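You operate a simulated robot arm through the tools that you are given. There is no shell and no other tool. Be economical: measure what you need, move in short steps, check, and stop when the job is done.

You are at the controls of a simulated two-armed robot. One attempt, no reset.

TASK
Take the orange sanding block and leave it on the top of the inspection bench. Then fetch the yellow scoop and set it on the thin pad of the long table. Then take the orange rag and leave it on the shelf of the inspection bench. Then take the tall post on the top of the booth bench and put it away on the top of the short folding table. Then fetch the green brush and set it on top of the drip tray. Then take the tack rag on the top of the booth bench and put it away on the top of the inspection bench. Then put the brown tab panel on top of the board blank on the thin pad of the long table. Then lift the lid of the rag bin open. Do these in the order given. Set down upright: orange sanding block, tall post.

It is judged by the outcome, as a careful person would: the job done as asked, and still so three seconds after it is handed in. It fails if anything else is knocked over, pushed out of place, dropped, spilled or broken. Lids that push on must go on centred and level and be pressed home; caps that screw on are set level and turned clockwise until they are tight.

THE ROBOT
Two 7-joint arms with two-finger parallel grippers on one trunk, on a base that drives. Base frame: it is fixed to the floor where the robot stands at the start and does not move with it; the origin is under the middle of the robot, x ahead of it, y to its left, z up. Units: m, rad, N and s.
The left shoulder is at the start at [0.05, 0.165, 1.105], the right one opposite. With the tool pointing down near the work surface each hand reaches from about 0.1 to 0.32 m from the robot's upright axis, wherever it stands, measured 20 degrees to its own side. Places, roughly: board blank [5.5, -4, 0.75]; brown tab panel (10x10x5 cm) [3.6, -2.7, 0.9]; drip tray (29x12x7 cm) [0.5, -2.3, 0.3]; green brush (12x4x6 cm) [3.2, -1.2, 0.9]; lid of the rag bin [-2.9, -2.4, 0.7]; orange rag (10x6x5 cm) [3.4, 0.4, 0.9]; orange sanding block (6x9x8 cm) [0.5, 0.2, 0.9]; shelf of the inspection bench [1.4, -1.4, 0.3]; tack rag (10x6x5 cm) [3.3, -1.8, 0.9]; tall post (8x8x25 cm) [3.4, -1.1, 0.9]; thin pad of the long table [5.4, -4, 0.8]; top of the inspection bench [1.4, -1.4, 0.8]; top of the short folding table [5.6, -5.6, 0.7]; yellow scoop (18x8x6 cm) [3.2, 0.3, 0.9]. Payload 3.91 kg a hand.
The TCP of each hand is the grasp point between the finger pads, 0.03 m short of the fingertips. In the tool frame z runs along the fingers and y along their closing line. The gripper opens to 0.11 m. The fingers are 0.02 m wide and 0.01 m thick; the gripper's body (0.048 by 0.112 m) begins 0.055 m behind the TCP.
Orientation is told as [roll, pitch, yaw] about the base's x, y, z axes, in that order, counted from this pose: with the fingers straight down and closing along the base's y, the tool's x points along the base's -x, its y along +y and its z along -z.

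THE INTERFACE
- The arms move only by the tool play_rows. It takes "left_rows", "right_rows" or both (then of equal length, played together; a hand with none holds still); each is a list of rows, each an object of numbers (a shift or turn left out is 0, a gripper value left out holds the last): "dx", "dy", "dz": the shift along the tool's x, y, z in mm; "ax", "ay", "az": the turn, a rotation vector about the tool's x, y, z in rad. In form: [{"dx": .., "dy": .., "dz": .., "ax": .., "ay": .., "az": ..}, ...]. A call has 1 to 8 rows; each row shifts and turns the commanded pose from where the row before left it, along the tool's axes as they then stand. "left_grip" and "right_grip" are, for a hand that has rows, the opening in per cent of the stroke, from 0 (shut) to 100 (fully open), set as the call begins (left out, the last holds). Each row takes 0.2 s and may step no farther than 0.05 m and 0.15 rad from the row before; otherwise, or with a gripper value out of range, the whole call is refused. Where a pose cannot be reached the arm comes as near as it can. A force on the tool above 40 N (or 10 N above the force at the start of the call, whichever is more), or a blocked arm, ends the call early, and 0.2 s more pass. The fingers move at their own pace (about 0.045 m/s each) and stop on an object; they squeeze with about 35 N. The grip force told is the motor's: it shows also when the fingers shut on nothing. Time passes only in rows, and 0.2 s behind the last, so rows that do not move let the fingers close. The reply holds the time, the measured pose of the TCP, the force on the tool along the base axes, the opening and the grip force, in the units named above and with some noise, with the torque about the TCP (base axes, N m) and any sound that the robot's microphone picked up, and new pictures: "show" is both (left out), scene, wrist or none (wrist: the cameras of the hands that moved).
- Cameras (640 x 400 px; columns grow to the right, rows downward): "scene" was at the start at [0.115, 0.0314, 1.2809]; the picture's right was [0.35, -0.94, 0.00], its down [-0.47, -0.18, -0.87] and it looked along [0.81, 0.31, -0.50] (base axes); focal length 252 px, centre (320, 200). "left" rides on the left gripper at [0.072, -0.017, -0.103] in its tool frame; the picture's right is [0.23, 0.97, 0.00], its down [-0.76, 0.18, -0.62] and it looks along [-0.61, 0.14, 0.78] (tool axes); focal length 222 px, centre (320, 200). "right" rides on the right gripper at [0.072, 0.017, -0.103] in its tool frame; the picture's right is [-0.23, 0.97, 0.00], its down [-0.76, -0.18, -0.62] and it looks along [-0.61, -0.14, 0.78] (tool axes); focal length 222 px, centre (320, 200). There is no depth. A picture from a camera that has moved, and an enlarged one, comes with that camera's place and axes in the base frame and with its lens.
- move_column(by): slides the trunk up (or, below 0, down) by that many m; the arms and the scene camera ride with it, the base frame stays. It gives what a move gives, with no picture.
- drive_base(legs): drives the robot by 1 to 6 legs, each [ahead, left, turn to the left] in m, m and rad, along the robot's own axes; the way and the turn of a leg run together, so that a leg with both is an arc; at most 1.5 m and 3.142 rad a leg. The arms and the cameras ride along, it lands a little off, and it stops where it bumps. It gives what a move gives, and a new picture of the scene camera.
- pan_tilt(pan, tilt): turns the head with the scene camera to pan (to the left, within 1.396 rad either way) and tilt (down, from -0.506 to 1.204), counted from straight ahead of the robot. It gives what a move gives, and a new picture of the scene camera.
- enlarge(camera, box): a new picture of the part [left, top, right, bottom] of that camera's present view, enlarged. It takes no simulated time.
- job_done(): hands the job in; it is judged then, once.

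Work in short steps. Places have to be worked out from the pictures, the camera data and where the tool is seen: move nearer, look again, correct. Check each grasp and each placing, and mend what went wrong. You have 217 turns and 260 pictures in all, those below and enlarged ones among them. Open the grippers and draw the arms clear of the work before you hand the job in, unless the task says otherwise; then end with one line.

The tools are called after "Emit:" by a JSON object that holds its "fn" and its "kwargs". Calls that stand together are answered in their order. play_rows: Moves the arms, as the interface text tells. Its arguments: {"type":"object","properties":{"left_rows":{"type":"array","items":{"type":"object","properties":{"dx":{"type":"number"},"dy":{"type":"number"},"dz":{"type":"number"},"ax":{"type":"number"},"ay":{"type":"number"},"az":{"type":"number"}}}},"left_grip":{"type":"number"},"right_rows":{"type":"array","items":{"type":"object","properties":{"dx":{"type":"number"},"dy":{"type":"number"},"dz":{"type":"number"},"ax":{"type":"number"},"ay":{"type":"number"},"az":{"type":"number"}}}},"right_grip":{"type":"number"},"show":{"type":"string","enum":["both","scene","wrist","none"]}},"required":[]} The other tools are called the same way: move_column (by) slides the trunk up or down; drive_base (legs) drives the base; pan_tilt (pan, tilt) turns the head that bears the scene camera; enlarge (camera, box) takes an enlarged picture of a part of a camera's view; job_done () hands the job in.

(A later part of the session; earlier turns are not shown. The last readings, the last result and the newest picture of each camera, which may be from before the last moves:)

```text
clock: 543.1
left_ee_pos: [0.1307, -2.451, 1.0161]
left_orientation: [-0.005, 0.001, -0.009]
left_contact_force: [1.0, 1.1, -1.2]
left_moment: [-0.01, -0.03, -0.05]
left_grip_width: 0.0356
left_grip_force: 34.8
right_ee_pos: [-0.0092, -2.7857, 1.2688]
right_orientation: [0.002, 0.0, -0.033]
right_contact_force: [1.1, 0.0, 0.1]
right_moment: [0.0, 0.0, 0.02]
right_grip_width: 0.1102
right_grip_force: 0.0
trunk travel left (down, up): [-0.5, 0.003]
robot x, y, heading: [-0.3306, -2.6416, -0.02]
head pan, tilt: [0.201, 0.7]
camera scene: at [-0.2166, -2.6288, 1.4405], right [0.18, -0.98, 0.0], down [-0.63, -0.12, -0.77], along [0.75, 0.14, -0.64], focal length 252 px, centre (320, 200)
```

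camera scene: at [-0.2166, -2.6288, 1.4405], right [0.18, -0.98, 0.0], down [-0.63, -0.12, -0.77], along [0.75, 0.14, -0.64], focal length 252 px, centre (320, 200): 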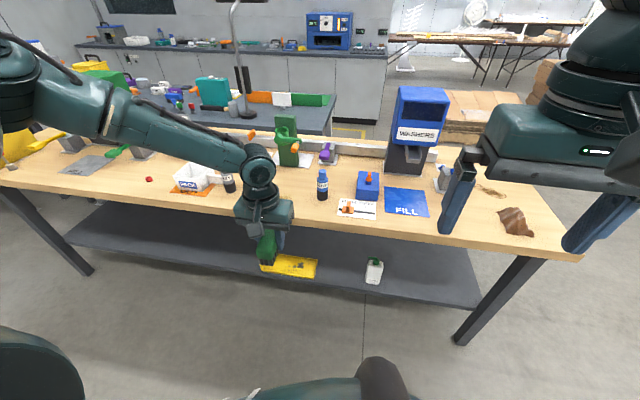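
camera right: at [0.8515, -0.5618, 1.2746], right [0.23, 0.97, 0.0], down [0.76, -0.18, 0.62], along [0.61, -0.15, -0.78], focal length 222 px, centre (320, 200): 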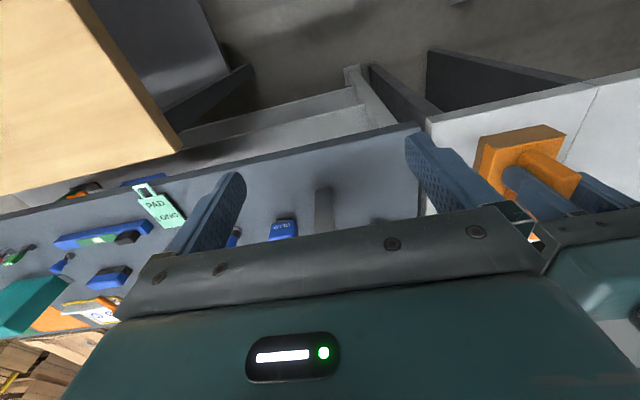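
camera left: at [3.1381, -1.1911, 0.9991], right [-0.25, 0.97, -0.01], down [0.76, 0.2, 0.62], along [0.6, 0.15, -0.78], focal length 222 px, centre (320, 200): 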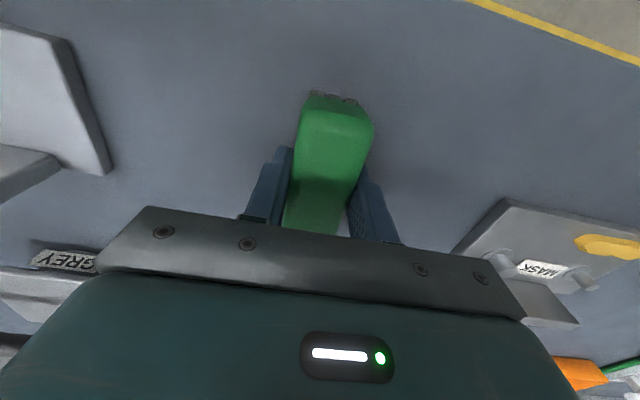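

I rotate the tool 90° so the brush lies across (along the tray), then lower the trunk to look under the bench top.

Emit:
{"fn": "play_rows", "kwargs": {"left_rows": [{"az": 0.15}, {"az": 0.15}, {"az": 0.15}, {"az": 0.15}, {"az": 0.15}, {"az": 0.15}, {"az": 0.15}, {"az": 0.15}], "show": "none"}}

Emit:
{"fn": "play_rows", "kwargs": {"left_rows": [{"az": 0.13}, {"az": 0.13}, {"az": 0.11}, {"dx": 40}, {"dx": 40}, {"dx": 40}, {"dx": 40}], "right_rows": [{"dy": -40}, {"dy": -40}, {"dy": -40}, {"dy": -30}, {}, {}, {}], "show": "none"}}

Emit:
{"fn": "move_column", "kwargs": {"by": -0.4}}

Emit:
{"fn": "pan_tilt", "kwargs": {"pan": 0.2, "tilt": 0.5}}

```text
clock: 544.9
left_ee_pos: [0.1308, -2.4516, 1.0161]
left_orientation: [0.0, -0.005, -1.21]
left_contact_force: [0.6, 0.4, -0.9]
left_moment: [0.03, 0.03, -0.01]
left_grip_width: 0.0357
left_grip_force: 34.9
right_ee_pos: [-0.0092, -2.7857, 1.2684]
right_orientation: [0.003, 0.001, -0.031]
right_contact_force: [-0.8, 0.8, 0.4]
right_moment: [0.01, 0.02, 0.02]
right_grip_width: 0.1102
right_grip_force: 0.1
trunk travel left (down, up): [-0.5, 0.003]
robot x, y, heading: [-0.3332, -2.6445, -0.021]
head pan, tilt: [0.201, 0.7]
```

```text
clock: 546.5
left_ee_pos: [0.1329, -2.2893, 1.0136]
left_orientation: [0.0, -0.004, -1.579]
left_contact_force: [0.1, -0.1, -1.0]
left_moment: [0.0, 0.0, 0.02]
left_grip_width: 0.0357
left_grip_force: 34.3
right_ee_pos: [-0.0165, -2.9355, 1.2699]
right_orientation: [0.0, 0.002, -0.033]
right_contact_force: [0.1, 0.3, -0.5]
right_moment: [0.0, -0.03, 0.0]
right_grip_width: 0.1102
right_grip_force: 0.0
trunk travel left (down, up): [-0.5, 0.003]
robot x, y, heading: [-0.3293, -2.6443, -0.02]
head pan, tilt: [0.201, 0.7]
```

```text
clock: 550.3
left_ee_pos: [0.1322, -2.2903, 0.6136]
left_orientation: [-0.001, -0.005, -1.578]
left_contact_force: [-0.2, 0.4, -0.3]
left_moment: [0.0, 0.03, 0.02]
left_grip_width: 0.0354
left_grip_force: 35.1
right_ee_pos: [-0.0162, -2.9366, 0.8677]
right_orientation: [0.001, 0.002, -0.033]
right_contact_force: [-0.9, -0.2, 0.7]
right_moment: [0.0, -0.02, -0.01]
right_grip_width: 0.1099
right_grip_force: 0.0
trunk travel left (down, up): [-0.1, 0.403]
robot x, y, heading: [-0.3292, -2.6445, -0.021]
head pan, tilt: [0.201, 0.7]
```

```text
clock: 551.1
left_ee_pos: [0.1324, -2.2899, 0.6134]
left_orientation: [-0.001, -0.005, -1.58]
left_contact_force: [0.0, 0.0, -1.4]
left_moment: [0.03, 0.01, 0.02]
left_grip_width: 0.0354
left_grip_force: 34.8
right_ee_pos: [-0.0144, -2.936, 0.868]
right_orientation: [0.001, 0.0, -0.034]
right_contact_force: [-0.6, 0.4, -0.1]
right_moment: [-0.02, 0.0, 0.01]
right_grip_width: 0.11
right_grip_force: 0.0
trunk travel left (down, up): [-0.1, 0.403]
robot x, y, heading: [-0.3279, -2.639, -0.02]
head pan, tilt: [0.201, 0.499]
camera scene: at [-0.2107, -2.6276, 1.0581], right [0.18, -0.98, 0.0], down [-0.47, -0.09, -0.88], along [0.86, 0.16, -0.48], focal length 252 px, centre (320, 200)
```

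scene: 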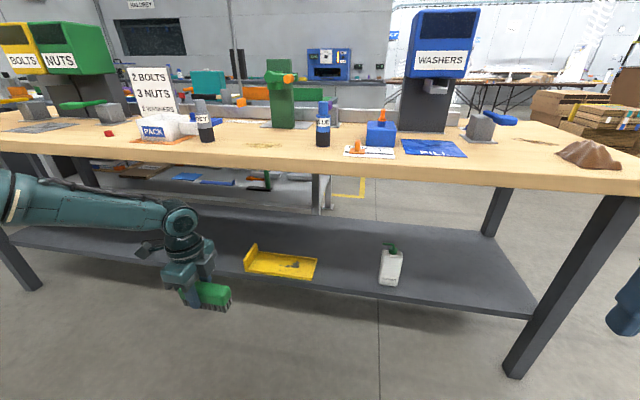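

The tray (yellow, flat with an end plate) lies at x≈0.48–0.60, y≈−2.19…−2.46 on the shelf. I'll use the same low pose with only 0.4 rad tilt so the brush settles on its bristles. Setting the pose in free air first; right hand drawn back.

Emit:
{"fn": "play_rows", "kwargs": {"left_rows": [{"ax": -0.13}, {"ax": -0.13}, {"ax": -0.14}, {"dx": 22, "dy": -32, "dz": -14}, {"dx": 22, "dy": -32, "dz": -14}, {"dx": 22, "dy": -32, "dz": -14}], "right_rows": [{"dx": 30, "dy": -10}, {"dx": 30, "dy": -10}, {"dx": 30, "dy": -10}, {"dx": 20, "dy": -10}, {}, {}], "show": "none"}}

Emit:
{"fn": "move_column", "kwargs": {"by": -0.1}}

Emit:
{"fn": "play_rows", "kwargs": {"left_rows": [{"dz": 28, "dy": -12}, {"dz": 28, "dy": -12}, {"dz": 28, "dy": -12}, {"dz": 28, "dy": -12}, {}], "show": "scene"}}

```text
clock: 552.5
left_ee_pos: [0.0288, -2.2226, 0.6163]
left_orientation: [0.401, -0.006, -1.58]
left_contact_force: [-0.2, 0.1, -1.9]
left_moment: [0.05, 0.03, 0.01]
left_grip_width: 0.0355
left_grip_force: 35.5
right_ee_pos: [-0.1227, -2.961, 0.8641]
right_orientation: [0.003, -0.001, -0.033]
right_contact_force: [0.4, -0.9, -0.1]
right_moment: [0.0, 0.0, 0.01]
right_grip_width: 0.1098
right_grip_force: 0.1
right hand out of reach, approached as far as the arm can: row 4
trunk travel left (down, up): [-0.1, 0.403]
robot x, y, heading: [-0.3327, -2.6434, -0.016]
head pan, tilt: [0.201, 0.499]
```

```text
clock: 553.8
left_ee_pos: [0.027, -2.2209, 0.5152]
left_orientation: [0.4, -0.006, -1.577]
left_contact_force: [-0.2, -0.6, -1.1]
left_moment: [-0.01, 0.01, -0.02]
left_grip_width: 0.0354
left_grip_force: 34.9
right_ee_pos: [-0.1222, -2.961, 0.7653]
right_orientation: [0.003, 0.0, -0.031]
right_contact_force: [0.4, 1.0, -0.2]
right_moment: [0.04, 0.02, 0.01]
right_grip_width: 0.1099
right_grip_force: 0.0
trunk travel left (down, up): [0.0, 0.503]
robot x, y, heading: [-0.3351, -2.641, -0.024]
head pan, tilt: [0.201, 0.499]
```

```text
clock: 555.0
left_ee_pos: [0.0275, -2.2225, 0.3928]
left_orientation: [0.4, -0.005, -1.579]
left_contact_force: [-0.4, 0.0, -1.2]
left_moment: [0.01, 0.0, -0.02]
left_grip_width: 0.0355
left_grip_force: 34.9
right_ee_pos: [-0.1213, -2.9617, 0.7652]
right_orientation: [0.003, -0.001, -0.033]
right_contact_force: [-0.5, -0.7, 0.0]
right_moment: [-0.03, 0.04, 0.01]
right_grip_width: 0.1099
right_grip_force: 0.0
trunk travel left (down, up): [0.0, 0.503]
robot x, y, heading: [-0.3306, -2.6434, -0.018]
head pan, tilt: [0.201, 0.499]
camera scene: at [-0.2107, -2.6276, 0.9582], right [0.18, -0.98, 0.0], down [-0.47, -0.09, -0.88], along [0.86, 0.16, -0.48], focal length 252 px, centre (320, 200)
```

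scene: 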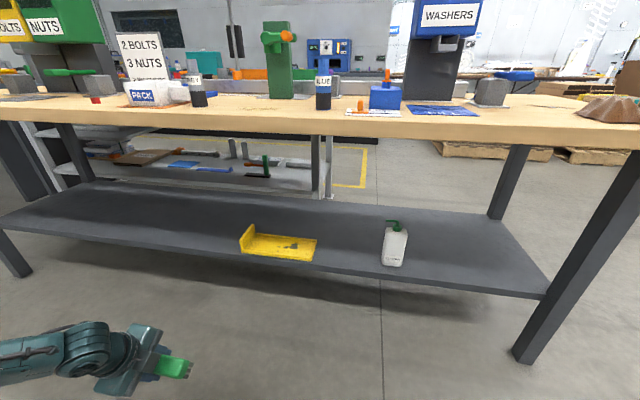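

The pose reaches low enough. I drive in towards the tray: 0.45 ahead, 0.11 right.

Emit:
{"fn": "drive_base", "kwargs": {"legs": [[0.0, -0.112, 0.018], [0.3, 0, 0]]}}

Emit:
{"fn": "pan_tilt", "kwargs": {"pan": 0.6, "tilt": 0.6}}

```text
clock: 558.3
left_ee_pos: [0.3163, -2.3285, 0.3913]
left_orientation: [0.399, -0.003, -1.559]
left_contact_force: [0.0, -0.3, -1.5]
left_moment: [0.02, 0.04, -0.04]
left_grip_width: 0.0354
left_grip_force: 34.9
right_ee_pos: [0.1796, -3.0678, 0.7644]
right_orientation: [0.002, 0.0, -0.013]
right_contact_force: [0.1, -0.3, -1.9]
right_moment: [-0.04, -0.02, 0.01]
right_grip_width: 0.11
right_grip_force: 0.0
trunk travel left (down, up): [0.0, 0.503]
robot x, y, heading: [-0.0349, -2.7558, -0.001]
head pan, tilt: [0.201, 0.499]
camera scene: at [0.0861, -2.7362, 0.9582], right [0.2, -0.98, 0.0], down [-0.47, -0.09, -0.88], along [0.86, 0.17, -0.48], focal length 252 px, centre (320, 200)
```

scene: 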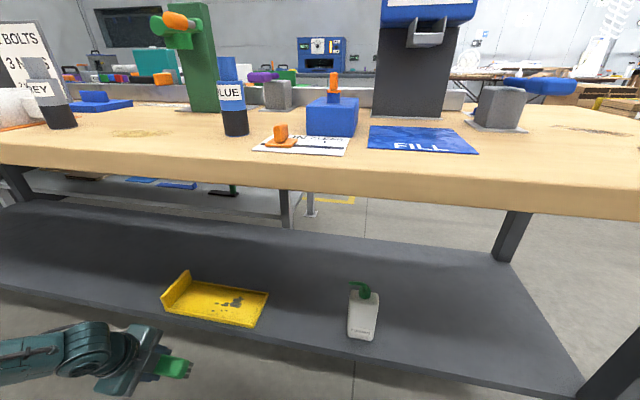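

```text
clock: 559.1
left_ee_pos: [0.3162, -2.3286, 0.3934]
left_orientation: [0.4, -0.006, -1.561]
left_contact_force: [-0.4, 0.7, -1.4]
left_moment: [0.02, 0.02, -0.03]
left_grip_width: 0.0357
left_grip_force: 35.2
right_ee_pos: [0.1816, -3.0696, 0.7646]
right_orientation: [0.001, 0.001, -0.014]
right_contact_force: [0.2, -0.4, 0.3]
right_moment: [0.02, 0.0, 0.03]
right_grip_width: 0.1104
right_grip_force: 0.1
trunk travel left (down, up): [0.0, 0.503]
robot x, y, heading: [-0.0327, -2.7525, -0.001]
head pan, tilt: [0.6, 0.6]
camera scene: at [0.07, -2.7045, 0.9491], right [0.56, -0.83, 0.0], down [-0.47, -0.32, -0.83], along [0.68, 0.46, -0.56], focal length 252 px, centre (320, 200)
```

scene: 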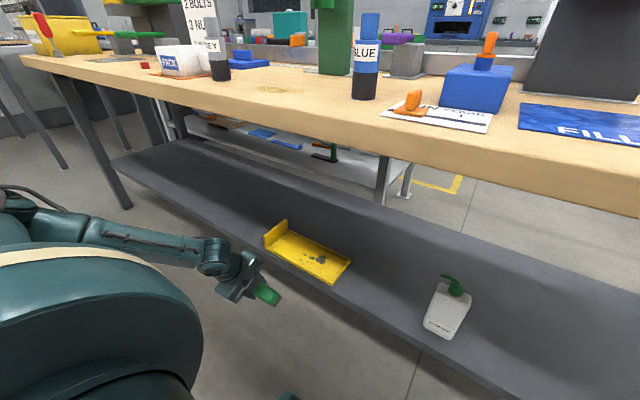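

Aligned with the tray (x≈0.50–0.60, centre y −2.325). I drive 0.15 further, then extend the arm 6 cm.

Emit:
{"fn": "drive_base", "kwargs": {"legs": [[0.15, 0.0, 0]]}}

Emit:
{"fn": "play_rows", "kwargs": {"left_rows": [{"dy": 30, "dz": 12}, {"dy": 27, "dz": 11.5}, {}], "show": "both"}}

```text
clock: 560.6
left_ee_pos: [0.4638, -2.3284, 0.393]
left_orientation: [0.399, -0.005, -1.56]
left_contact_force: [0.4, -0.8, -0.8]
left_moment: [0.0, 0.03, 0.02]
left_grip_width: 0.0354
left_grip_force: 34.9
right_ee_pos: [0.3244, -3.0701, 0.7644]
right_orientation: [-0.006, 0.009, -0.009]
right_contact_force: [-1.3, -0.4, 0.0]
right_moment: [0.05, -0.12, 0.01]
right_grip_width: 0.11
right_grip_force: 0.0
trunk travel left (down, up): [0.0, 0.503]
robot x, y, heading: [0.1151, -2.7538, -0.006]
head pan, tilt: [0.6, 0.6]
stopped in leg 1: the force on the tool passed its limit at 54 N (the readings are from after the stop); the commanded pose is now the measured one
camera scene: at [0.2167, -2.705, 0.9491], right [0.56, -0.83, 0.0], down [-0.47, -0.32, -0.83], along [0.68, 0.46, -0.56], focal length 252 px, centre (320, 200)
```

scene: 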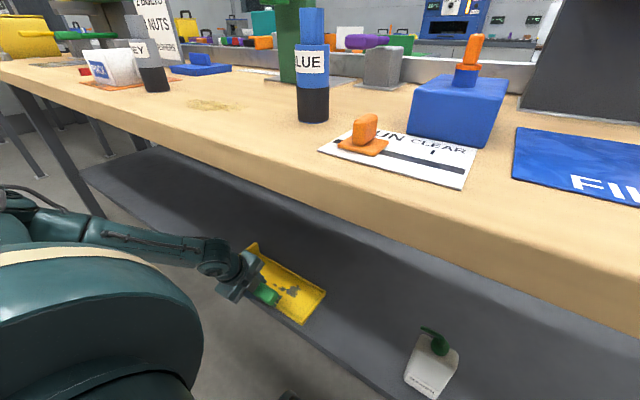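

```text
clock: 561.4
left_ee_pos: [0.5252, -2.3281, 0.3927]
left_orientation: [0.396, -0.004, -1.563]
left_contact_force: [-0.8, 0.7, -1.1]
left_moment: [0.02, 0.02, 0.02]
left_grip_width: 0.0353
left_grip_force: 34.7
right_ee_pos: [0.323, -3.0697, 0.7649]
right_orientation: [-0.003, 0.008, -0.011]
right_contact_force: [-2.0, 0.3, -0.1]
right_moment: [0.05, -0.22, 0.02]
right_grip_width: 0.1101
right_grip_force: 0.1
trunk travel left (down, up): [0.0, 0.503]
robot x, y, heading: [0.1136, -2.7552, -0.005]
head pan, tilt: [0.6, 0.6]
camera scene: at [0.2167, -2.705, 0.9491], right [0.56, -0.83, 0.0], down [-0.47, -0.32, -0.83], along [0.68, 0.46, -0.56], focal length 252 px, centre (320, 200)
camera left: at [0.4697, -2.2574, 0.4808], right [0.9, 0.24, 0.38], down [-0.07, -0.76, 0.65], along [0.44, -0.61, -0.66], focal length 222 px, centre (320, 200)
```

scene: 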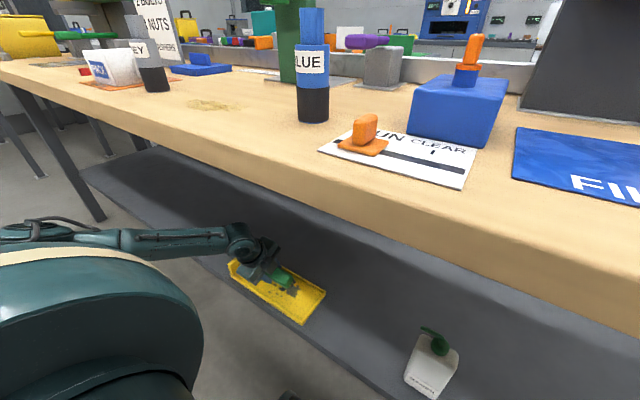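
left: 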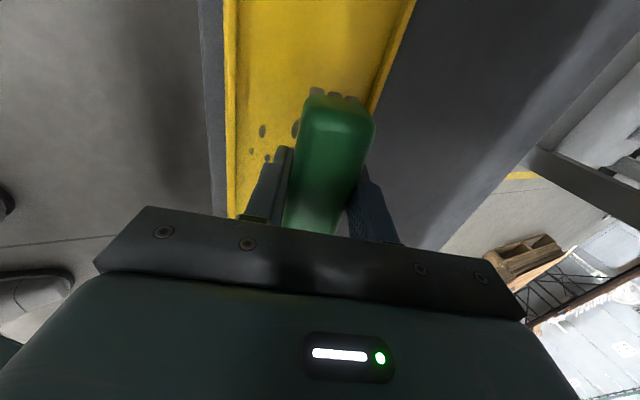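

The brush is above the tray's middle. (My right hand brushed the bench edge lightly; I won't go further ahead.) I lower with guard.

Emit:
{"fn": "play_rows", "kwargs": {"left_rows": [{"dz": 5.5, "dy": -2.3}, {"dz": 5.5, "dy": -2.3}, {"dz": 4.6, "dy": -1.9}, {"dz": 4.6, "dy": -1.9}, {"dz": 4.6, "dy": -1.9}, {"dz": 3, "dy": -1.3}], "show": "wrist"}}

```text
clock: 562.8
left_ee_pos: [0.526, -2.328, 0.3669]
left_orientation: [0.405, -0.005, -1.561]
left_contact_force: [-3.6, -1.4, 13.4]
left_moment: [-0.37, 0.19, -0.07]
left_grip_width: 0.0352
left_grip_force: 35.0
right_ee_pos: [0.3238, -3.0698, 0.765]
right_orientation: [-0.004, 0.007, -0.012]
right_contact_force: [0.2, -0.2, 0.2]
right_moment: [0.0, -0.03, 0.0]
right_grip_width: 0.1097
right_grip_force: 0.0
trunk travel left (down, up): [0.0, 0.503]
robot x, y, heading: [0.1122, -2.7534, -0.01]
head pan, tilt: [0.6, 0.6]
camera left: at [0.4707, -2.2569, 0.4538], right [0.89, 0.24, 0.38], down [-0.07, -0.76, 0.65], along [0.44, -0.61, -0.66], focal length 222 px, centre (320, 200)
```

left: 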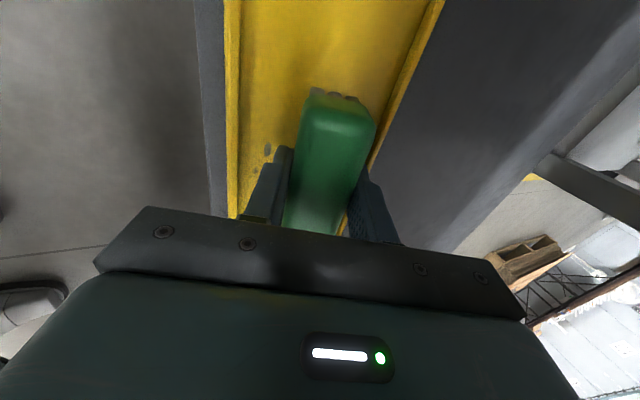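

Contact on the tray (z≈0.31). I release, then withdraw along the tool axis and check.

Emit:
{"fn": "play_rows", "kwargs": {"left_rows": [{}, {}, {}, {"dz": -20}, {"dz": -30}, {"dz": -30}, {}], "left_grip": 62, "show": "both"}}

```text
clock: 564.4
left_ee_pos: [0.4948, -2.3287, 0.4364]
left_orientation: [0.399, -0.006, -1.56]
left_contact_force: [0.6, 0.6, 0.0]
left_moment: [0.05, 0.02, -0.01]
left_grip_width: 0.0681
left_grip_force: 0.1
right_ee_pos: [0.3238, -3.0709, 0.7652]
right_orientation: [-0.004, 0.006, -0.012]
right_contact_force: [-2.0, -1.6, -0.2]
right_moment: [0.09, -0.19, 0.0]
right_grip_width: 0.11
right_grip_force: 0.0
trunk travel left (down, up): [0.0, 0.503]
robot x, y, heading: [0.1148, -2.7567, -0.005]
head pan, tilt: [0.6, 0.6]
camera scene: at [0.2166, -2.7051, 0.9491], right [0.56, -0.83, 0.0], down [-0.47, -0.32, -0.83], along [0.68, 0.46, -0.56], focal length 252 px, centre (320, 200)
camera left: at [0.4398, -2.2575, 0.5252], right [0.9, 0.24, 0.38], down [-0.07, -0.76, 0.65], along [0.44, -0.61, -0.66], focal length 222 px, centre (320, 200)
```

scene: 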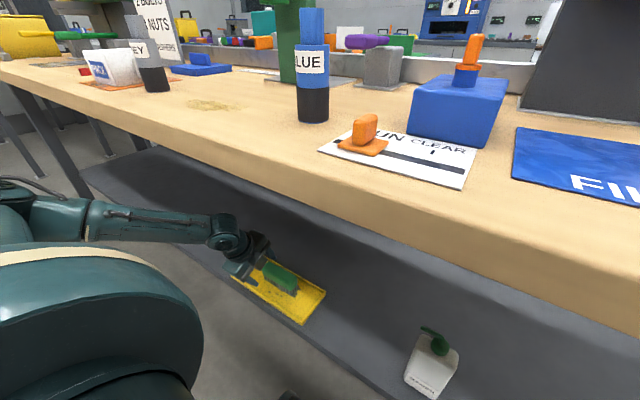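
left: 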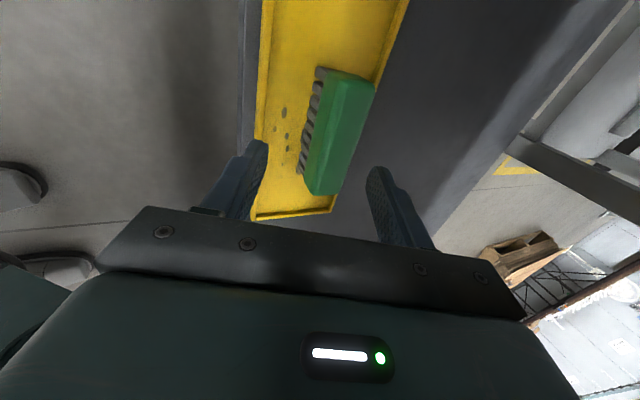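

I zoom in to see how the brush lies.

Emit:
{"fn": "enlarge", "kwargs": {"camera": "scene", "box": [200, 220, 360, 330]}}

Emit:
{"fn": "enlarge", "kwargs": {"camera": "left", "box": [220, 0, 460, 220]}}

```text
3.64 times, centred on (280, 275) of scene
camera zoom: at [0.2166, -2.7051, 0.9491], right [0.56, -0.83, 0.0], down [-0.47, -0.32, -0.83], along [0.68, 0.46, -0.56], focal length 917 px, centre (466, -73)
```

zoom: 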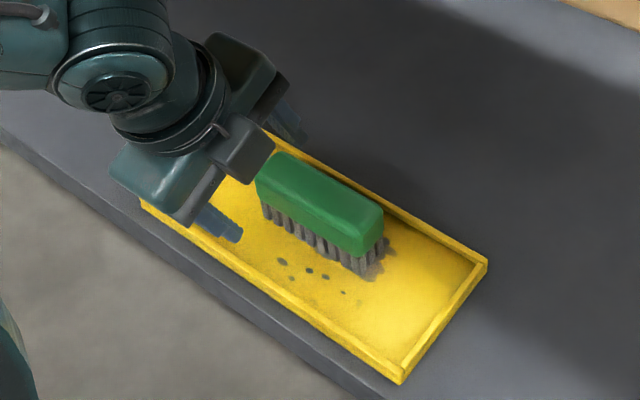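

```text
1.82 times, centred on (340, 110) of left
camera zoom: at [0.4398, -2.2575, 0.5252], right [0.9, 0.24, 0.38], down [-0.07, -0.76, 0.65], along [0.44, -0.61, -0.66], focal length 404 px, centre (284, 364)
```

zoom: 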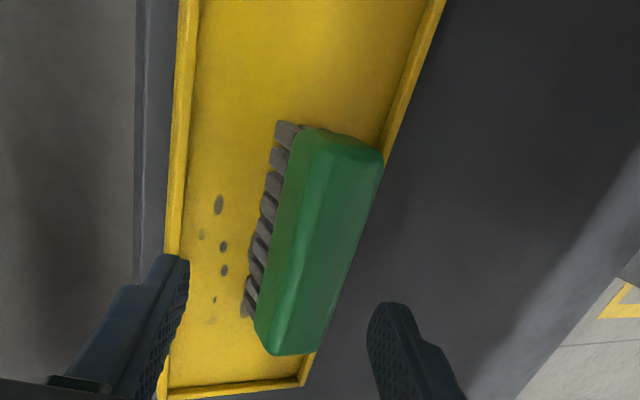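

The brush stands on its bristles in the tray. I back out, raise, straighten the tool and go back round to the booth bench for the tack rag.

Emit:
{"fn": "drive_base", "kwargs": {"legs": [[-0.45, 0, 0]]}}

Emit:
{"fn": "move_column", "kwargs": {"by": 0.4}}

Emit:
{"fn": "move_column", "kwargs": {"by": 0.1}}

Emit:
{"fn": "play_rows", "kwargs": {"left_rows": [{"ax": 0.13}, {"ax": 0.13}, {"ax": 0.14}, {"dx": -40, "dz": -25}, {"dx": -40, "dz": -25}, {"dx": -40, "dz": -25}, {"dx": -40, "dz": -25}, {"dx": -30, "dz": -25}], "right_rows": [{"dx": -25, "dy": 20}, {"dx": -25, "dy": 20}, {"dx": -25, "dy": 20}, {"dx": -25, "dy": 20}, {"dy": 20}, {"dy": 20}, {}, {}], "left_grip": 100, "show": "scene"}}

```text
clock: 567.1
left_ee_pos: [0.0426, -2.3264, 0.4383]
left_orientation: [0.4, -0.005, -1.563]
left_contact_force: [0.2, -0.3, -0.2]
left_moment: [0.0, -0.03, 0.0]
left_grip_width: 0.0686
left_grip_force: 0.1
right_ee_pos: [-0.1299, -3.0679, 0.7655]
right_orientation: [-0.002, 0.007, -0.012]
right_contact_force: [0.6, 0.0, 0.2]
right_moment: [-0.01, 0.0, -0.01]
right_grip_width: 0.1097
right_grip_force: 0.3
trunk travel left (down, up): [0.0, 0.503]
robot x, y, heading: [-0.3392, -2.7484, -0.008]
head pan, tilt: [0.6, 0.6]
camera scene: at [-0.2359, -2.7034, 0.9491], right [0.56, -0.83, 0.0], down [-0.47, -0.32, -0.83], along [0.68, 0.46, -0.56], focal length 252 px, centre (320, 200)
```

scene: 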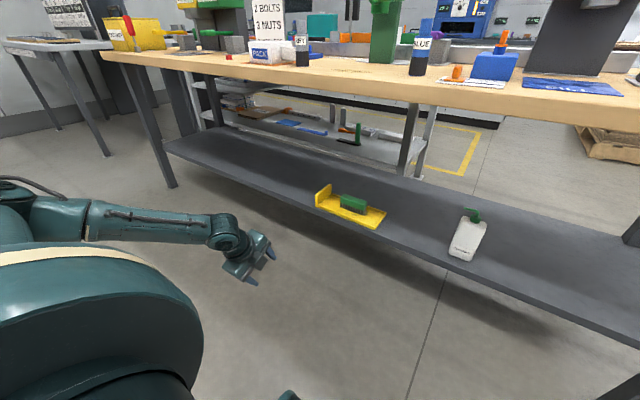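

```text
clock: 571.0
left_ee_pos: [0.0429, -2.3273, 0.838]
left_orientation: [0.4, -0.005, -1.564]
left_contact_force: [-0.2, -0.1, -0.2]
left_moment: [-0.01, 0.01, -0.01]
left_grip_width: 0.0682
left_grip_force: 0.0
right_ee_pos: [-0.1277, -3.0686, 1.165]
right_orientation: [-0.003, 0.006, -0.011]
right_contact_force: [-0.2, -0.1, -0.3]
right_moment: [0.01, 0.0, 0.03]
right_grip_width: 0.1099
right_grip_force: 0.0
trunk travel left (down, up): [-0.4, 0.103]
robot x, y, heading: [-0.3362, -2.7525, -0.003]
head pan, tilt: [0.6, 0.6]
```

```text
clock: 572.3
left_ee_pos: [0.042, -2.326, 0.9374]
left_orientation: [0.399, -0.005, -1.562]
left_contact_force: [-0.2, 0.6, -0.6]
left_moment: [-0.01, -0.01, -0.04]
left_grip_width: 0.0682
left_grip_force: 0.0
right_ee_pos: [-0.129, -3.0678, 1.2643]
right_orientation: [-0.004, 0.009, -0.009]
right_contact_force: [0.1, 0.2, 0.2]
right_moment: [0.04, -0.02, -0.01]
right_grip_width: 0.1101
right_grip_force: 0.1
trunk travel left (down, up): [-0.5, 0.003]
robot x, y, heading: [-0.3406, -2.7531, -0.004]
head pan, tilt: [0.6, 0.6]
```

```text
clock: 574.1
left_ee_pos: [0.0451, -2.5144, 1.0623]
left_orientation: [-0.001, -0.003, -1.562]
left_contact_force: [-0.3, 0.2, 0.3]
left_moment: [0.0, 0.04, 0.01]
left_grip_width: 0.1099
left_grip_force: 0.1
right_ee_pos: [-0.0288, -2.9509, 1.2634]
right_orientation: [-0.002, 0.008, -0.01]
right_contact_force: [0.9, 0.4, -0.2]
right_moment: [-0.02, -0.02, 0.0]
right_grip_width: 0.1103
right_grip_force: 0.0
trunk travel left (down, up): [-0.5, 0.003]
robot x, y, heading: [-0.339, -2.7524, -0.001]
head pan, tilt: [0.6, 0.6]
camera scene: at [-0.2356, -2.7038, 1.449], right [0.56, -0.83, 0.0], down [-0.47, -0.32, -0.83], along [0.68, 0.46, -0.56], focal length 252 px, centre (320, 200)
```

scene: 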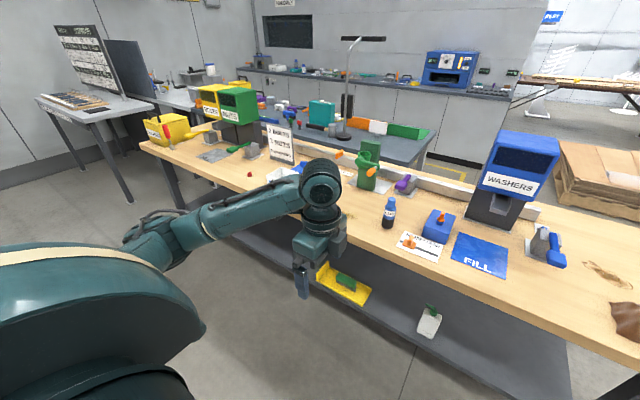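

Travelling back to the booth bench.

Emit:
{"fn": "drive_base", "kwargs": {"legs": [[0, -1.12, 0], [1.4, 0, 0], [1.35, 0, 0], [0, 1.2, 0], [0, 0.67, 0]]}}

Emit:
{"fn": "pan_tilt", "kwargs": {"pan": 0.2, "tilt": 0.6}}

```text
clock: 613.3
left_ee_pos: [2.7524, -1.749, 1.0614]
left_orientation: [0.0, -0.004, -1.557]
left_contact_force: [-0.4, 0.3, -0.3]
left_moment: [0.02, 0.02, -0.01]
left_grip_width: 0.1101
left_grip_force: 0.1
right_ee_pos: [2.6798, -2.1879, 1.2633]
right_orientation: [-0.001, 0.007, -0.004]
right_contact_force: [0.1, 0.1, 0.9]
right_moment: [0.01, -0.02, 0.01]
right_grip_width: 0.1102
right_grip_force: 0.0
trunk travel left (down, up): [-0.5, 0.003]
robot x, y, heading: [2.3723, -1.9906, 0.002]
head pan, tilt: [0.6, 0.6]
camera scene: at [2.4721, -1.9407, 1.4491], right [0.57, -0.82, 0.0], down [-0.47, -0.32, -0.83], along [0.68, 0.47, -0.56], focal length 252 px, centre (320, 200)
```

scene: 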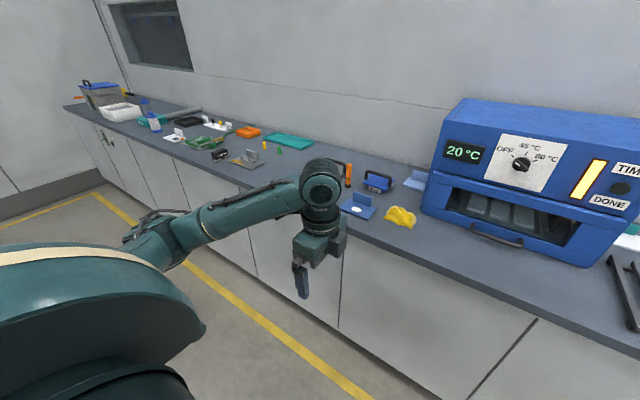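

```text
clock: 614.2
left_ee_pos: [2.7525, -1.7493, 1.0612]
left_orientation: [-0.003, -0.005, -1.557]
left_contact_force: [0.4, -0.4, 0.0]
left_moment: [0.0, -0.01, -0.03]
left_grip_width: 0.1095
left_grip_force: 0.2
right_ee_pos: [2.6806, -2.1877, 1.2617]
right_orientation: [-0.003, 0.007, -0.006]
right_contact_force: [0.2, 0.2, -0.7]
right_moment: [0.0, 0.02, -0.01]
right_grip_width: 0.1101
right_grip_force: 0.1
trunk travel left (down, up): [-0.5, 0.003]
robot x, y, heading: [2.3705, -1.9923, 0.002]
head pan, tilt: [0.201, 0.6]
camera scene: at [2.4858, -1.973, 1.4491], right [0.2, -0.98, 0.0], down [-0.55, -0.11, -0.83], along [0.81, 0.17, -0.56], focal length 252 px, centre (320, 200)
```

scene: 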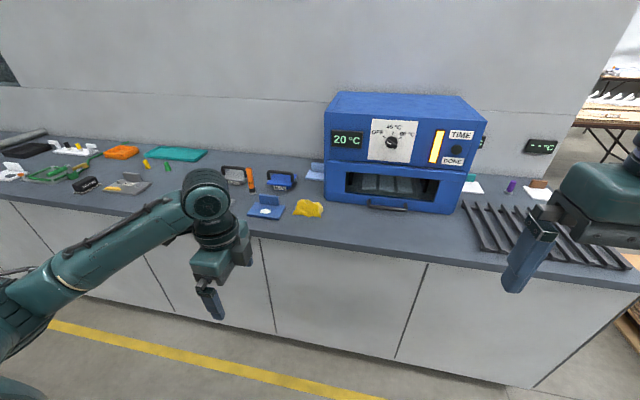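

The tack rag (yellow) is at about (3.26, −1.763). I drive up.

Emit:
{"fn": "drive_base", "kwargs": {"legs": [[0.42, -0.01, 0]]}}

Emit:
{"fn": "play_rows", "kwargs": {"left_rows": [{}], "show": "wrist"}}

```text
clock: 616.8
left_ee_pos: [3.1693, -1.7589, 1.0605]
left_orientation: [-0.003, -0.007, -1.554]
left_contact_force: [-0.6, 0.4, -0.1]
left_moment: [0.0, 0.01, 0.05]
left_grip_width: 0.11
left_grip_force: 0.1
right_ee_pos: [3.098, -2.1949, 1.2633]
right_orientation: [-0.001, 0.008, -0.003]
right_contact_force: [-0.1, -0.9, 0.5]
right_moment: [0.01, 0.0, 0.02]
right_grip_width: 0.1101
right_grip_force: 0.1
trunk travel left (down, up): [-0.5, 0.003]
robot x, y, heading: [2.787, -1.9956, 0.004]
head pan, tilt: [0.201, 0.6]
camera scene: at [2.9036, -1.9818, 1.449], right [0.2, -0.98, 0.0], down [-0.55, -0.11, -0.82], along [0.81, 0.17, -0.57], focal length 252 px, centre (320, 200)
```

scene: 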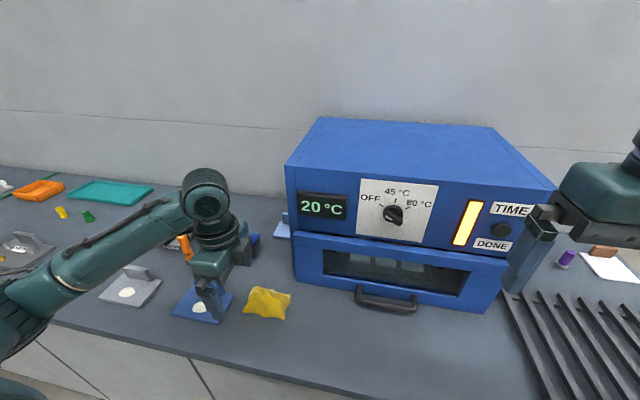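

```text
clock: 617.2
left_ee_pos: [3.1691, -1.7572, 1.0607]
left_orientation: [-0.002, -0.005, -1.554]
left_contact_force: [-0.1, 0.5, 0.0]
left_moment: [-0.04, 0.01, 0.02]
left_grip_width: 0.1103
left_grip_force: 0.0
right_ee_pos: [3.0982, -2.1949, 1.2633]
right_orientation: [-0.003, 0.005, -0.004]
right_contact_force: [0.1, -0.4, -0.2]
right_moment: [-0.04, 0.02, 0.0]
right_grip_width: 0.1101
right_grip_force: 0.0
trunk travel left (down, up): [-0.5, 0.003]
robot x, y, heading: [2.786, -1.9975, 0.001]
head pan, tilt: [0.201, 0.6]
camera left: at [3.152, -1.6865, 1.1638], right [0.97, 0.24, 0.0], down [0.19, -0.76, 0.63], along [0.15, -0.61, -0.78], focal length 222 px, centre (320, 200)
```

left: 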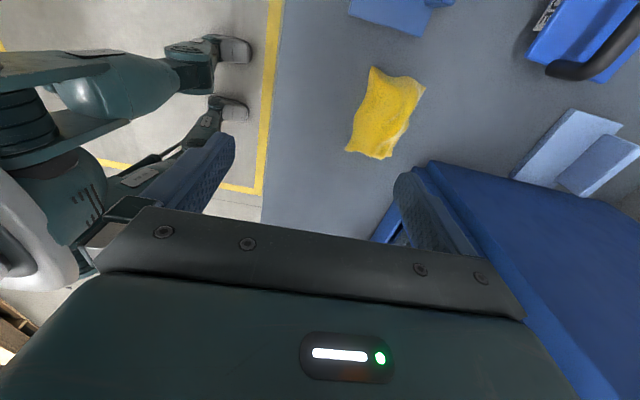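

The rag's long axis lies along y, centre (3.254, −1.763). I move over it and lower.

Emit:
{"fn": "drive_base", "kwargs": {"legs": [[0.025, -0.006, 0]]}}

Emit:
{"fn": "play_rows", "kwargs": {"left_rows": [{"dy": 30}, {"dy": 28}, {}], "show": "none"}}

Emit:
{"fn": "move_column", "kwargs": {"by": -0.1}}

Emit:
{"fn": "play_rows", "kwargs": {"left_rows": [{"dz": 20}, {}], "show": "wrist"}}

```text
clock: 618.0
left_ee_pos: [3.1935, -1.7641, 1.0603]
left_orientation: [-0.001, -0.006, -1.556]
left_contact_force: [-0.3, -0.9, -0.3]
left_moment: [-0.02, 0.0, -0.02]
left_grip_width: 0.1102
left_grip_force: 0.2
right_ee_pos: [3.124, -2.2021, 1.262]
right_orientation: [-0.004, 0.007, -0.005]
right_contact_force: [1.3, 0.5, -1.1]
right_moment: [0.0, 0.04, 0.03]
right_grip_width: 0.1102
right_grip_force: 0.2
trunk travel left (down, up): [-0.5, 0.003]
robot x, y, heading: [2.8099, -2.0031, 0.001]
head pan, tilt: [0.201, 0.6]
camera scene: at [2.9284, -1.9879, 1.449], right [0.2, -0.98, 0.0], down [-0.55, -0.11, -0.82], along [0.81, 0.17, -0.57], focal length 252 px, centre (320, 200)
```

scene: 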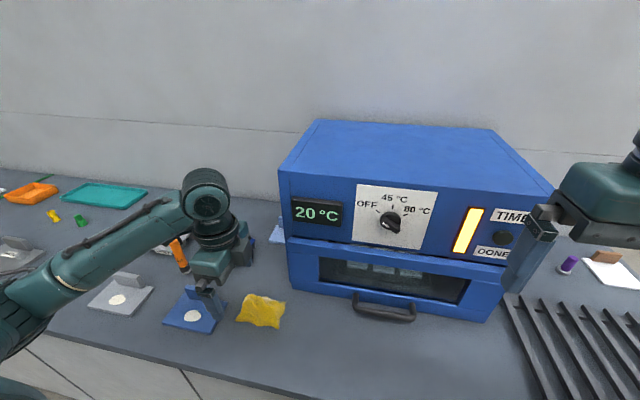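

```text
clock: 618.8
left_ee_pos: [3.2525, -1.7633, 1.0621]
left_orientation: [0.0, -0.004, -1.554]
left_contact_force: [-1.0, -0.6, 0.3]
left_moment: [0.0, -0.02, -0.02]
left_grip_width: 0.1098
left_grip_force: 0.1
right_ee_pos: [3.1216, -2.2017, 1.263]
right_orientation: [-0.003, 0.005, -0.004]
right_contact_force: [-0.1, 1.6, -0.4]
right_moment: [0.0, -0.03, 0.01]
right_grip_width: 0.1096
right_grip_force: 0.1
trunk travel left (down, up): [-0.5, 0.003]
robot x, y, heading: [2.8057, -2.0023, 0.007]
head pan, tilt: [0.201, 0.6]
```

```text
clock: 620.1
left_ee_pos: [3.2527, -1.763, 0.9616]
left_orientation: [0.001, -0.005, -1.556]
left_contact_force: [0.5, -0.2, -1.1]
left_moment: [-0.01, -0.01, 0.01]
left_grip_width: 0.1098
left_grip_force: 0.0
right_ee_pos: [3.1201, -2.2028, 1.1634]
right_orientation: [-0.003, 0.005, -0.005]
right_contact_force: [0.3, -0.3, 0.0]
right_moment: [0.04, -0.03, 0.0]
right_grip_width: 0.1101
right_grip_force: 0.1
trunk travel left (down, up): [-0.4, 0.103]
robot x, y, heading: [2.8079, -2.0053, 0.004]
head pan, tilt: [0.201, 0.6]
```

```text
clock: 620.7
left_ee_pos: [3.2539, -1.7627, 0.9429]
left_orientation: [-0.001, -0.005, -1.556]
left_contact_force: [-0.6, 0.0, 0.0]
left_moment: [-0.01, 0.01, -0.02]
left_grip_width: 0.1101
left_grip_force: 0.0
right_ee_pos: [3.1221, -2.2015, 1.1628]
right_orientation: [-0.003, 0.005, -0.004]
right_contact_force: [0.3, -0.3, 0.1]
right_moment: [0.02, 0.01, -0.01]
right_grip_width: 0.11
right_grip_force: 0.0
trunk travel left (down, up): [-0.4, 0.103]
robot x, y, heading: [2.811, -2.0011, 0.003]
head pan, tilt: [0.201, 0.6]
camera left: at [3.2349, -1.6917, 1.0445], right [0.97, 0.24, 0.0], down [0.19, -0.76, 0.63], along [0.15, -0.61, -0.78], focal length 222 px, centre (320, 200)
```

left: 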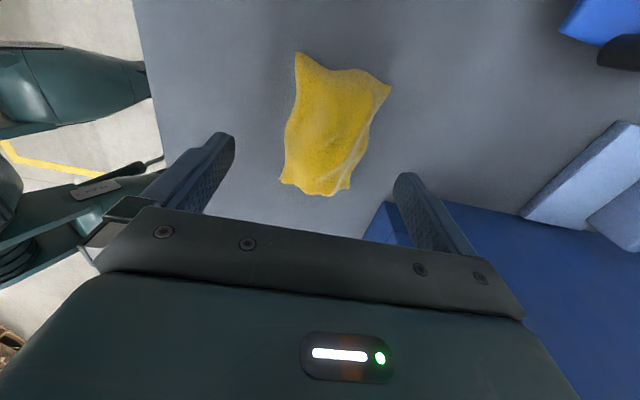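

Well placed. I lower 58 mm and close.

Emit:
{"fn": "play_rows", "kwargs": {"left_rows": [{"dz": 30, "dx": 5, "dy": 4}, {"dz": 28}, {}], "show": "none"}}

Emit:
{"fn": "play_rows", "kwargs": {"left_rows": [{}, {}, {}, {}, {}], "left_grip": 0, "show": "wrist"}}

Emit:
{"fn": "move_column", "kwargs": {"by": 0.1}}

Emit:
{"fn": "drive_base", "kwargs": {"legs": [[-0.4, 0.0, 0]]}}

```text
clock: 621.5
left_ee_pos: [3.2579, -1.7598, 0.8828]
left_orientation: [0.001, -0.007, -1.554]
left_contact_force: [0.4, -0.1, -0.1]
left_moment: [-0.02, 0.01, -0.01]
left_grip_width: 0.11
left_grip_force: 0.0
right_ee_pos: [3.1223, -2.202, 1.1628]
right_orientation: [-0.004, 0.006, -0.004]
right_contact_force: [0.0, -0.3, 0.0]
right_moment: [-0.03, -0.02, 0.0]
right_grip_width: 0.1104
right_grip_force: 0.2
trunk travel left (down, up): [-0.4, 0.103]
robot x, y, heading: [2.8092, -2.0031, 0.004]
head pan, tilt: [0.201, 0.6]
```

```text
clock: 622.7
left_ee_pos: [3.2577, -1.7589, 0.8839]
left_orientation: [-0.001, -0.006, -1.556]
left_contact_force: [-0.6, -1.3, 0.1]
left_moment: [-0.03, -0.04, -0.02]
left_grip_width: 0.0589
left_grip_force: 34.9
right_ee_pos: [3.1227, -2.2014, 1.1626]
right_orientation: [-0.005, 0.005, -0.003]
right_contact_force: [-0.5, 0.7, -0.1]
right_moment: [0.02, -0.04, 0.0]
right_grip_width: 0.1098
right_grip_force: 0.1
trunk travel left (down, up): [-0.4, 0.103]
robot x, y, heading: [2.8109, -2.0066, -0.001]
head pan, tilt: [0.201, 0.6]
camera left: at [3.2398, -1.6873, 0.9863], right [0.97, 0.24, 0.0], down [0.19, -0.76, 0.63], along [0.15, -0.61, -0.78], focal length 222 px, centre (320, 200)
```

left: 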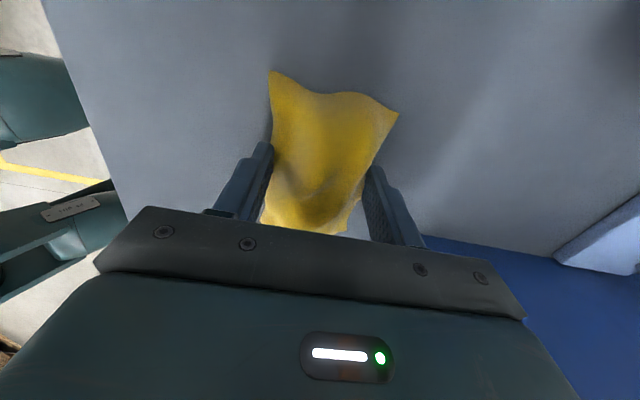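

```text
clock: 624.0
left_ee_pos: [3.2574, -1.7599, 0.9829]
left_orientation: [-0.001, -0.006, -1.554]
left_contact_force: [0.0, 0.4, -0.3]
left_moment: [0.0, 0.01, -0.02]
left_grip_width: 0.0592
left_grip_force: 35.0
right_ee_pos: [3.1222, -2.2019, 1.2631]
right_orientation: [-0.002, 0.008, -0.004]
right_contact_force: [0.2, 0.3, 0.0]
right_moment: [-0.02, 0.0, 0.01]
right_grip_width: 0.1099
right_grip_force: 0.0
trunk travel left (down, up): [-0.5, 0.003]
robot x, y, heading: [2.812, -2.006, 0.008]
head pan, tilt: [0.201, 0.6]
```

```text
clock: 626.5
left_ee_pos: [2.8594, -1.7599, 0.9833]
left_orientation: [0.001, -0.005, -1.553]
left_contact_force: [0.0, 0.3, -0.5]
left_moment: [0.0, 0.02, -0.01]
left_grip_width: 0.0589
left_grip_force: 34.5
right_ee_pos: [2.7247, -2.2027, 1.2621]
right_orientation: [-0.005, 0.005, -0.001]
right_contact_force: [0.8, 0.2, 0.3]
right_moment: [0.01, -0.03, 0.0]
right_grip_width: 0.11
right_grip_force: 0.0
trunk travel left (down, up): [-0.5, 0.003]
robot x, y, heading: [2.4147, -2.0091, 0.004]
head pan, tilt: [0.201, 0.6]
camera scene: at [2.5299, -1.9891, 1.4491], right [0.2, -0.98, 0.0], down [-0.55, -0.12, -0.83], along [0.81, 0.17, -0.56], focal length 252 px, centre (320, 200)
```

scene: 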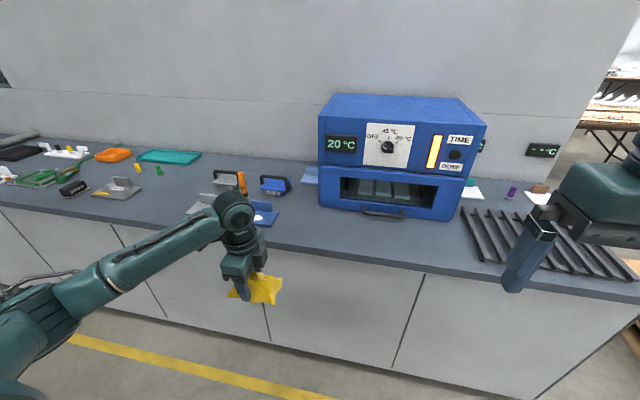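

Tack rag held. I move up the aisle, turn round to the inspection bench and look for a free spot on its top.

Emit:
{"fn": "drive_base", "kwargs": {"legs": [[0, 0.75, 0], [0, 0, 1.57], [0, 0, 1.568]]}}

Emit:
{"fn": "pan_tilt", "kwargs": {"pan": 0.35, "tilt": 0.7}}

```text
clock: 641.2
left_ee_pos: [1.9629, -1.4956, 0.984]
left_orientation: [-0.001, -0.006, 1.575]
left_contact_force: [1.3, -0.2, -0.5]
left_moment: [0.01, -0.01, 0.03]
left_grip_width: 0.059
left_grip_force: 34.9
right_ee_pos: [2.1033, -1.0526, 1.2626]
right_orientation: [-0.004, 0.005, 3.125]
right_contact_force: [0.7, 0.4, 0.5]
right_moment: [0.0, 0.01, 0.03]
right_grip_width: 0.11
right_grip_force: 0.1
trunk travel left (down, up): [-0.5, 0.003]
robot x, y, heading: [2.4138, -1.2538, 3.132]
head pan, tilt: [0.201, 0.6]
camera scene: at [2.298, -1.2712, 1.4491], right [-0.19, 0.98, 0.0], down [0.55, 0.11, -0.83], along [-0.81, -0.16, -0.56], focal length 252 px, centre (320, 200)
```

scene: 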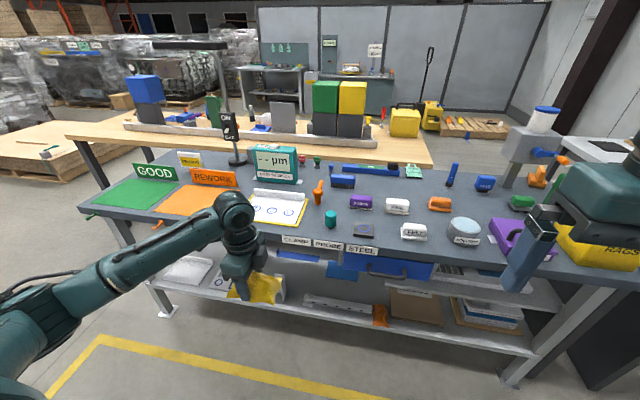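

```text
clock: 641.9
left_ee_pos: [1.9635, -1.4941, 0.9828]
left_orientation: [-0.001, -0.006, 1.574]
left_contact_force: [0.1, -0.3, 0.1]
left_moment: [-0.03, 0.03, -0.02]
left_grip_width: 0.0588
left_grip_force: 35.8
right_ee_pos: [2.1029, -1.0535, 1.2627]
right_orientation: [-0.002, 0.005, 3.124]
right_contact_force: [0.5, 0.3, -0.4]
right_moment: [-0.01, 0.03, 0.01]
right_grip_width: 0.1102
right_grip_force: 0.2
trunk travel left (down, up): [-0.5, 0.003]
robot x, y, heading: [2.4132, -1.2573, 3.133]
head pan, tilt: [0.351, 0.7]
camera scene: at [2.3047, -1.2827, 1.4405], right [-0.33, 0.94, 0.0], down [0.61, 0.22, -0.77], along [-0.72, -0.26, -0.64], focal length 252 px, centre (320, 200)
```

scene: 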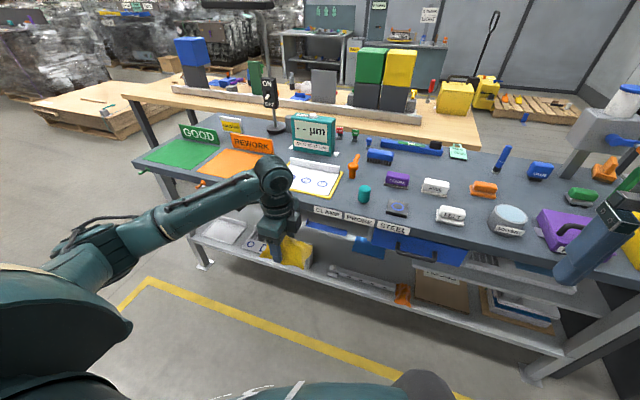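

Emit:
{"fn": "enlarge", "kwargs": {"camera": "scene", "box": [270, 120, 560, 270]}}

```text
2.21 times, centred on (415, 195) of scene
camera zoom: at [2.3047, -1.2827, 1.4405], right [-0.33, 0.94, 0.0], down [0.61, 0.22, -0.77], along [-0.72, -0.26, -0.64], focal length 556 px, centre (110, 211)
```

zoom: 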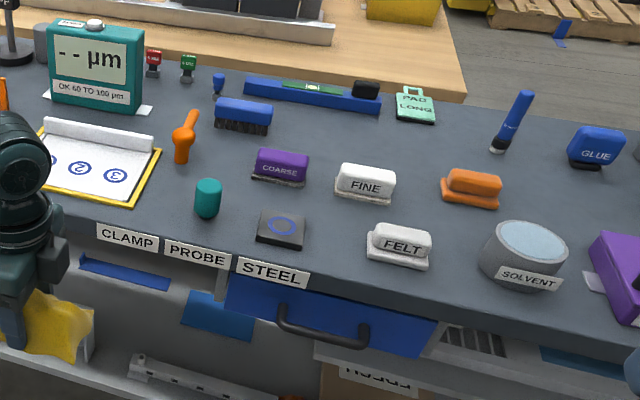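

The best free patch is the strip between the black gauge and FELT, extending back towards FINE: centre (1.528, −1.168), rag lengthwise front-to-back. I turn the tool back 90°, raise slightly and approach.

Emit:
{"fn": "play_rows", "kwargs": {"left_rows": [{"az": -0.15, "dz": -20}, {"az": -0.15, "dz": -20}, {"az": -0.15}, {"az": -0.15}, {"az": -0.15}, {"az": -0.15}, {"az": -0.15}, {"az": -0.15}], "show": "none"}}

Emit:
{"fn": "play_rows", "kwargs": {"left_rows": [{"az": -0.13}, {"az": -0.12}, {"az": -0.11}, {}], "show": "none"}}

Emit:
{"fn": "drive_base", "kwargs": {"legs": [[0.0, -0.326, 0.008], [0.3, 0, 0]]}}

Emit:
{"fn": "play_rows", "kwargs": {"left_rows": [{}], "show": "wrist"}}

```text
clock: 643.7
left_ee_pos: [1.9645, -1.4959, 1.0239]
left_orientation: [-0.005, -0.001, 2.777]
left_contact_force: [-0.3, -0.5, -0.4]
left_moment: [-0.01, -0.01, -0.02]
left_grip_width: 0.0589
left_grip_force: 35.0
right_ee_pos: [2.1032, -1.0529, 1.2639]
right_orientation: [-0.003, 0.005, 3.126]
right_contact_force: [0.1, -0.2, 0.7]
right_moment: [-0.01, 0.0, 0.01]
right_grip_width: 0.1099
right_grip_force: 0.1
trunk travel left (down, up): [-0.5, 0.003]
robot x, y, heading: [2.4159, -1.2548, 3.131]
head pan, tilt: [0.351, 0.7]
```

```text
clock: 644.7
left_ee_pos: [1.9638, -1.4952, 1.0231]
left_orientation: [-0.005, 0.003, 3.138]
left_contact_force: [-0.5, -0.7, -1.6]
left_moment: [-0.01, 0.01, 0.0]
left_grip_width: 0.059
left_grip_force: 34.9
right_ee_pos: [2.1035, -1.0542, 1.2623]
right_orientation: [-0.004, 0.005, 3.127]
right_contact_force: [-0.4, -0.5, 0.3]
right_moment: [0.0, -0.02, 0.01]
right_grip_width: 0.1099
right_grip_force: 0.1
trunk travel left (down, up): [-0.5, 0.003]
robot x, y, heading: [2.4123, -1.2578, 3.129]
head pan, tilt: [0.351, 0.7]
```

```text
clock: 649.8
left_ee_pos: [1.6729, -1.165, 1.0229]
left_orientation: [-0.007, 0.001, 3.137]
left_contact_force: [-1.1, 0.8, -0.6]
left_moment: [0.02, 0.01, 0.02]
left_grip_width: 0.0589
left_grip_force: 34.8
right_ee_pos: [1.8113, -0.7225, 1.2628]
right_orientation: [-0.004, 0.007, 3.13]
right_contact_force: [-0.4, -0.2, 0.3]
right_moment: [0.01, -0.02, 0.02]
right_grip_width: 0.1101
right_grip_force: 0.2
trunk travel left (down, up): [-0.5, 0.003]
robot x, y, heading: [2.1219, -0.9194, 3.136]
head pan, tilt: [0.351, 0.7]
camera scene: at [2.0127, -0.9512, 1.4404], right [-0.34, 0.94, 0.0], down [0.61, 0.22, -0.76], along [-0.72, -0.26, -0.64], focal length 252 px, centre (320, 200)
```

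scene: 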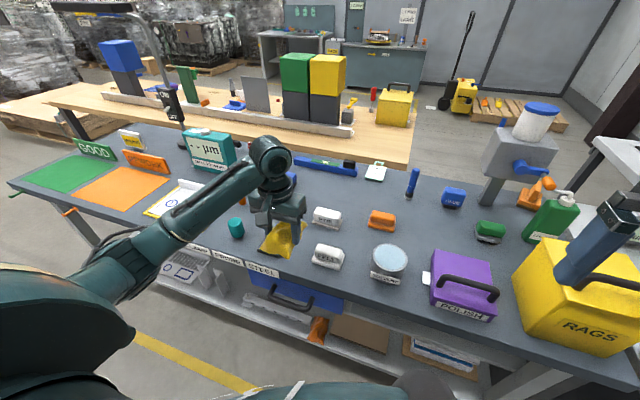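

```text
clock: 650.2
left_ee_pos: [1.6728, -1.1654, 1.0239]
left_orientation: [-0.004, 0.002, 3.136]
left_contact_force: [0.6, 0.0, -0.4]
left_moment: [-0.01, 0.05, -0.01]
left_grip_width: 0.0593
left_grip_force: 34.6
right_ee_pos: [1.8123, -0.723, 1.263]
right_orientation: [-0.004, 0.006, 3.129]
right_contact_force: [0.3, -0.2, -0.2]
right_moment: [0.0, 0.0, -0.03]
right_grip_width: 0.1101
right_grip_force: 0.1
trunk travel left (down, up): [-0.5, 0.003]
robot x, y, heading: [2.123, -0.9246, 3.135]
head pan, tilt: [0.351, 0.7]
camera left: at [1.7464, -1.1501, 1.1264], right [0.22, -0.97, 0.0], down [-0.76, -0.18, 0.62], along [-0.61, -0.13, -0.78], focal length 222 px, centre (320, 200)
```

left: 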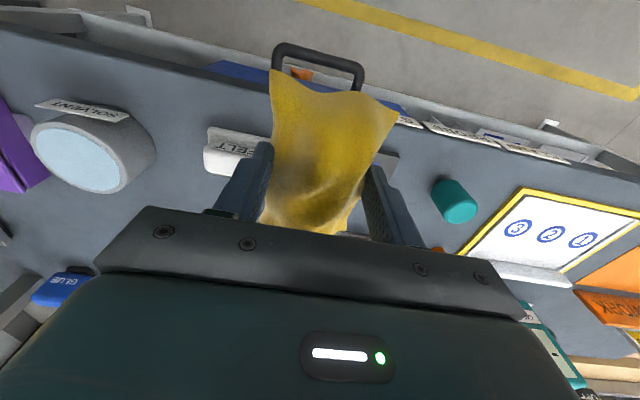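

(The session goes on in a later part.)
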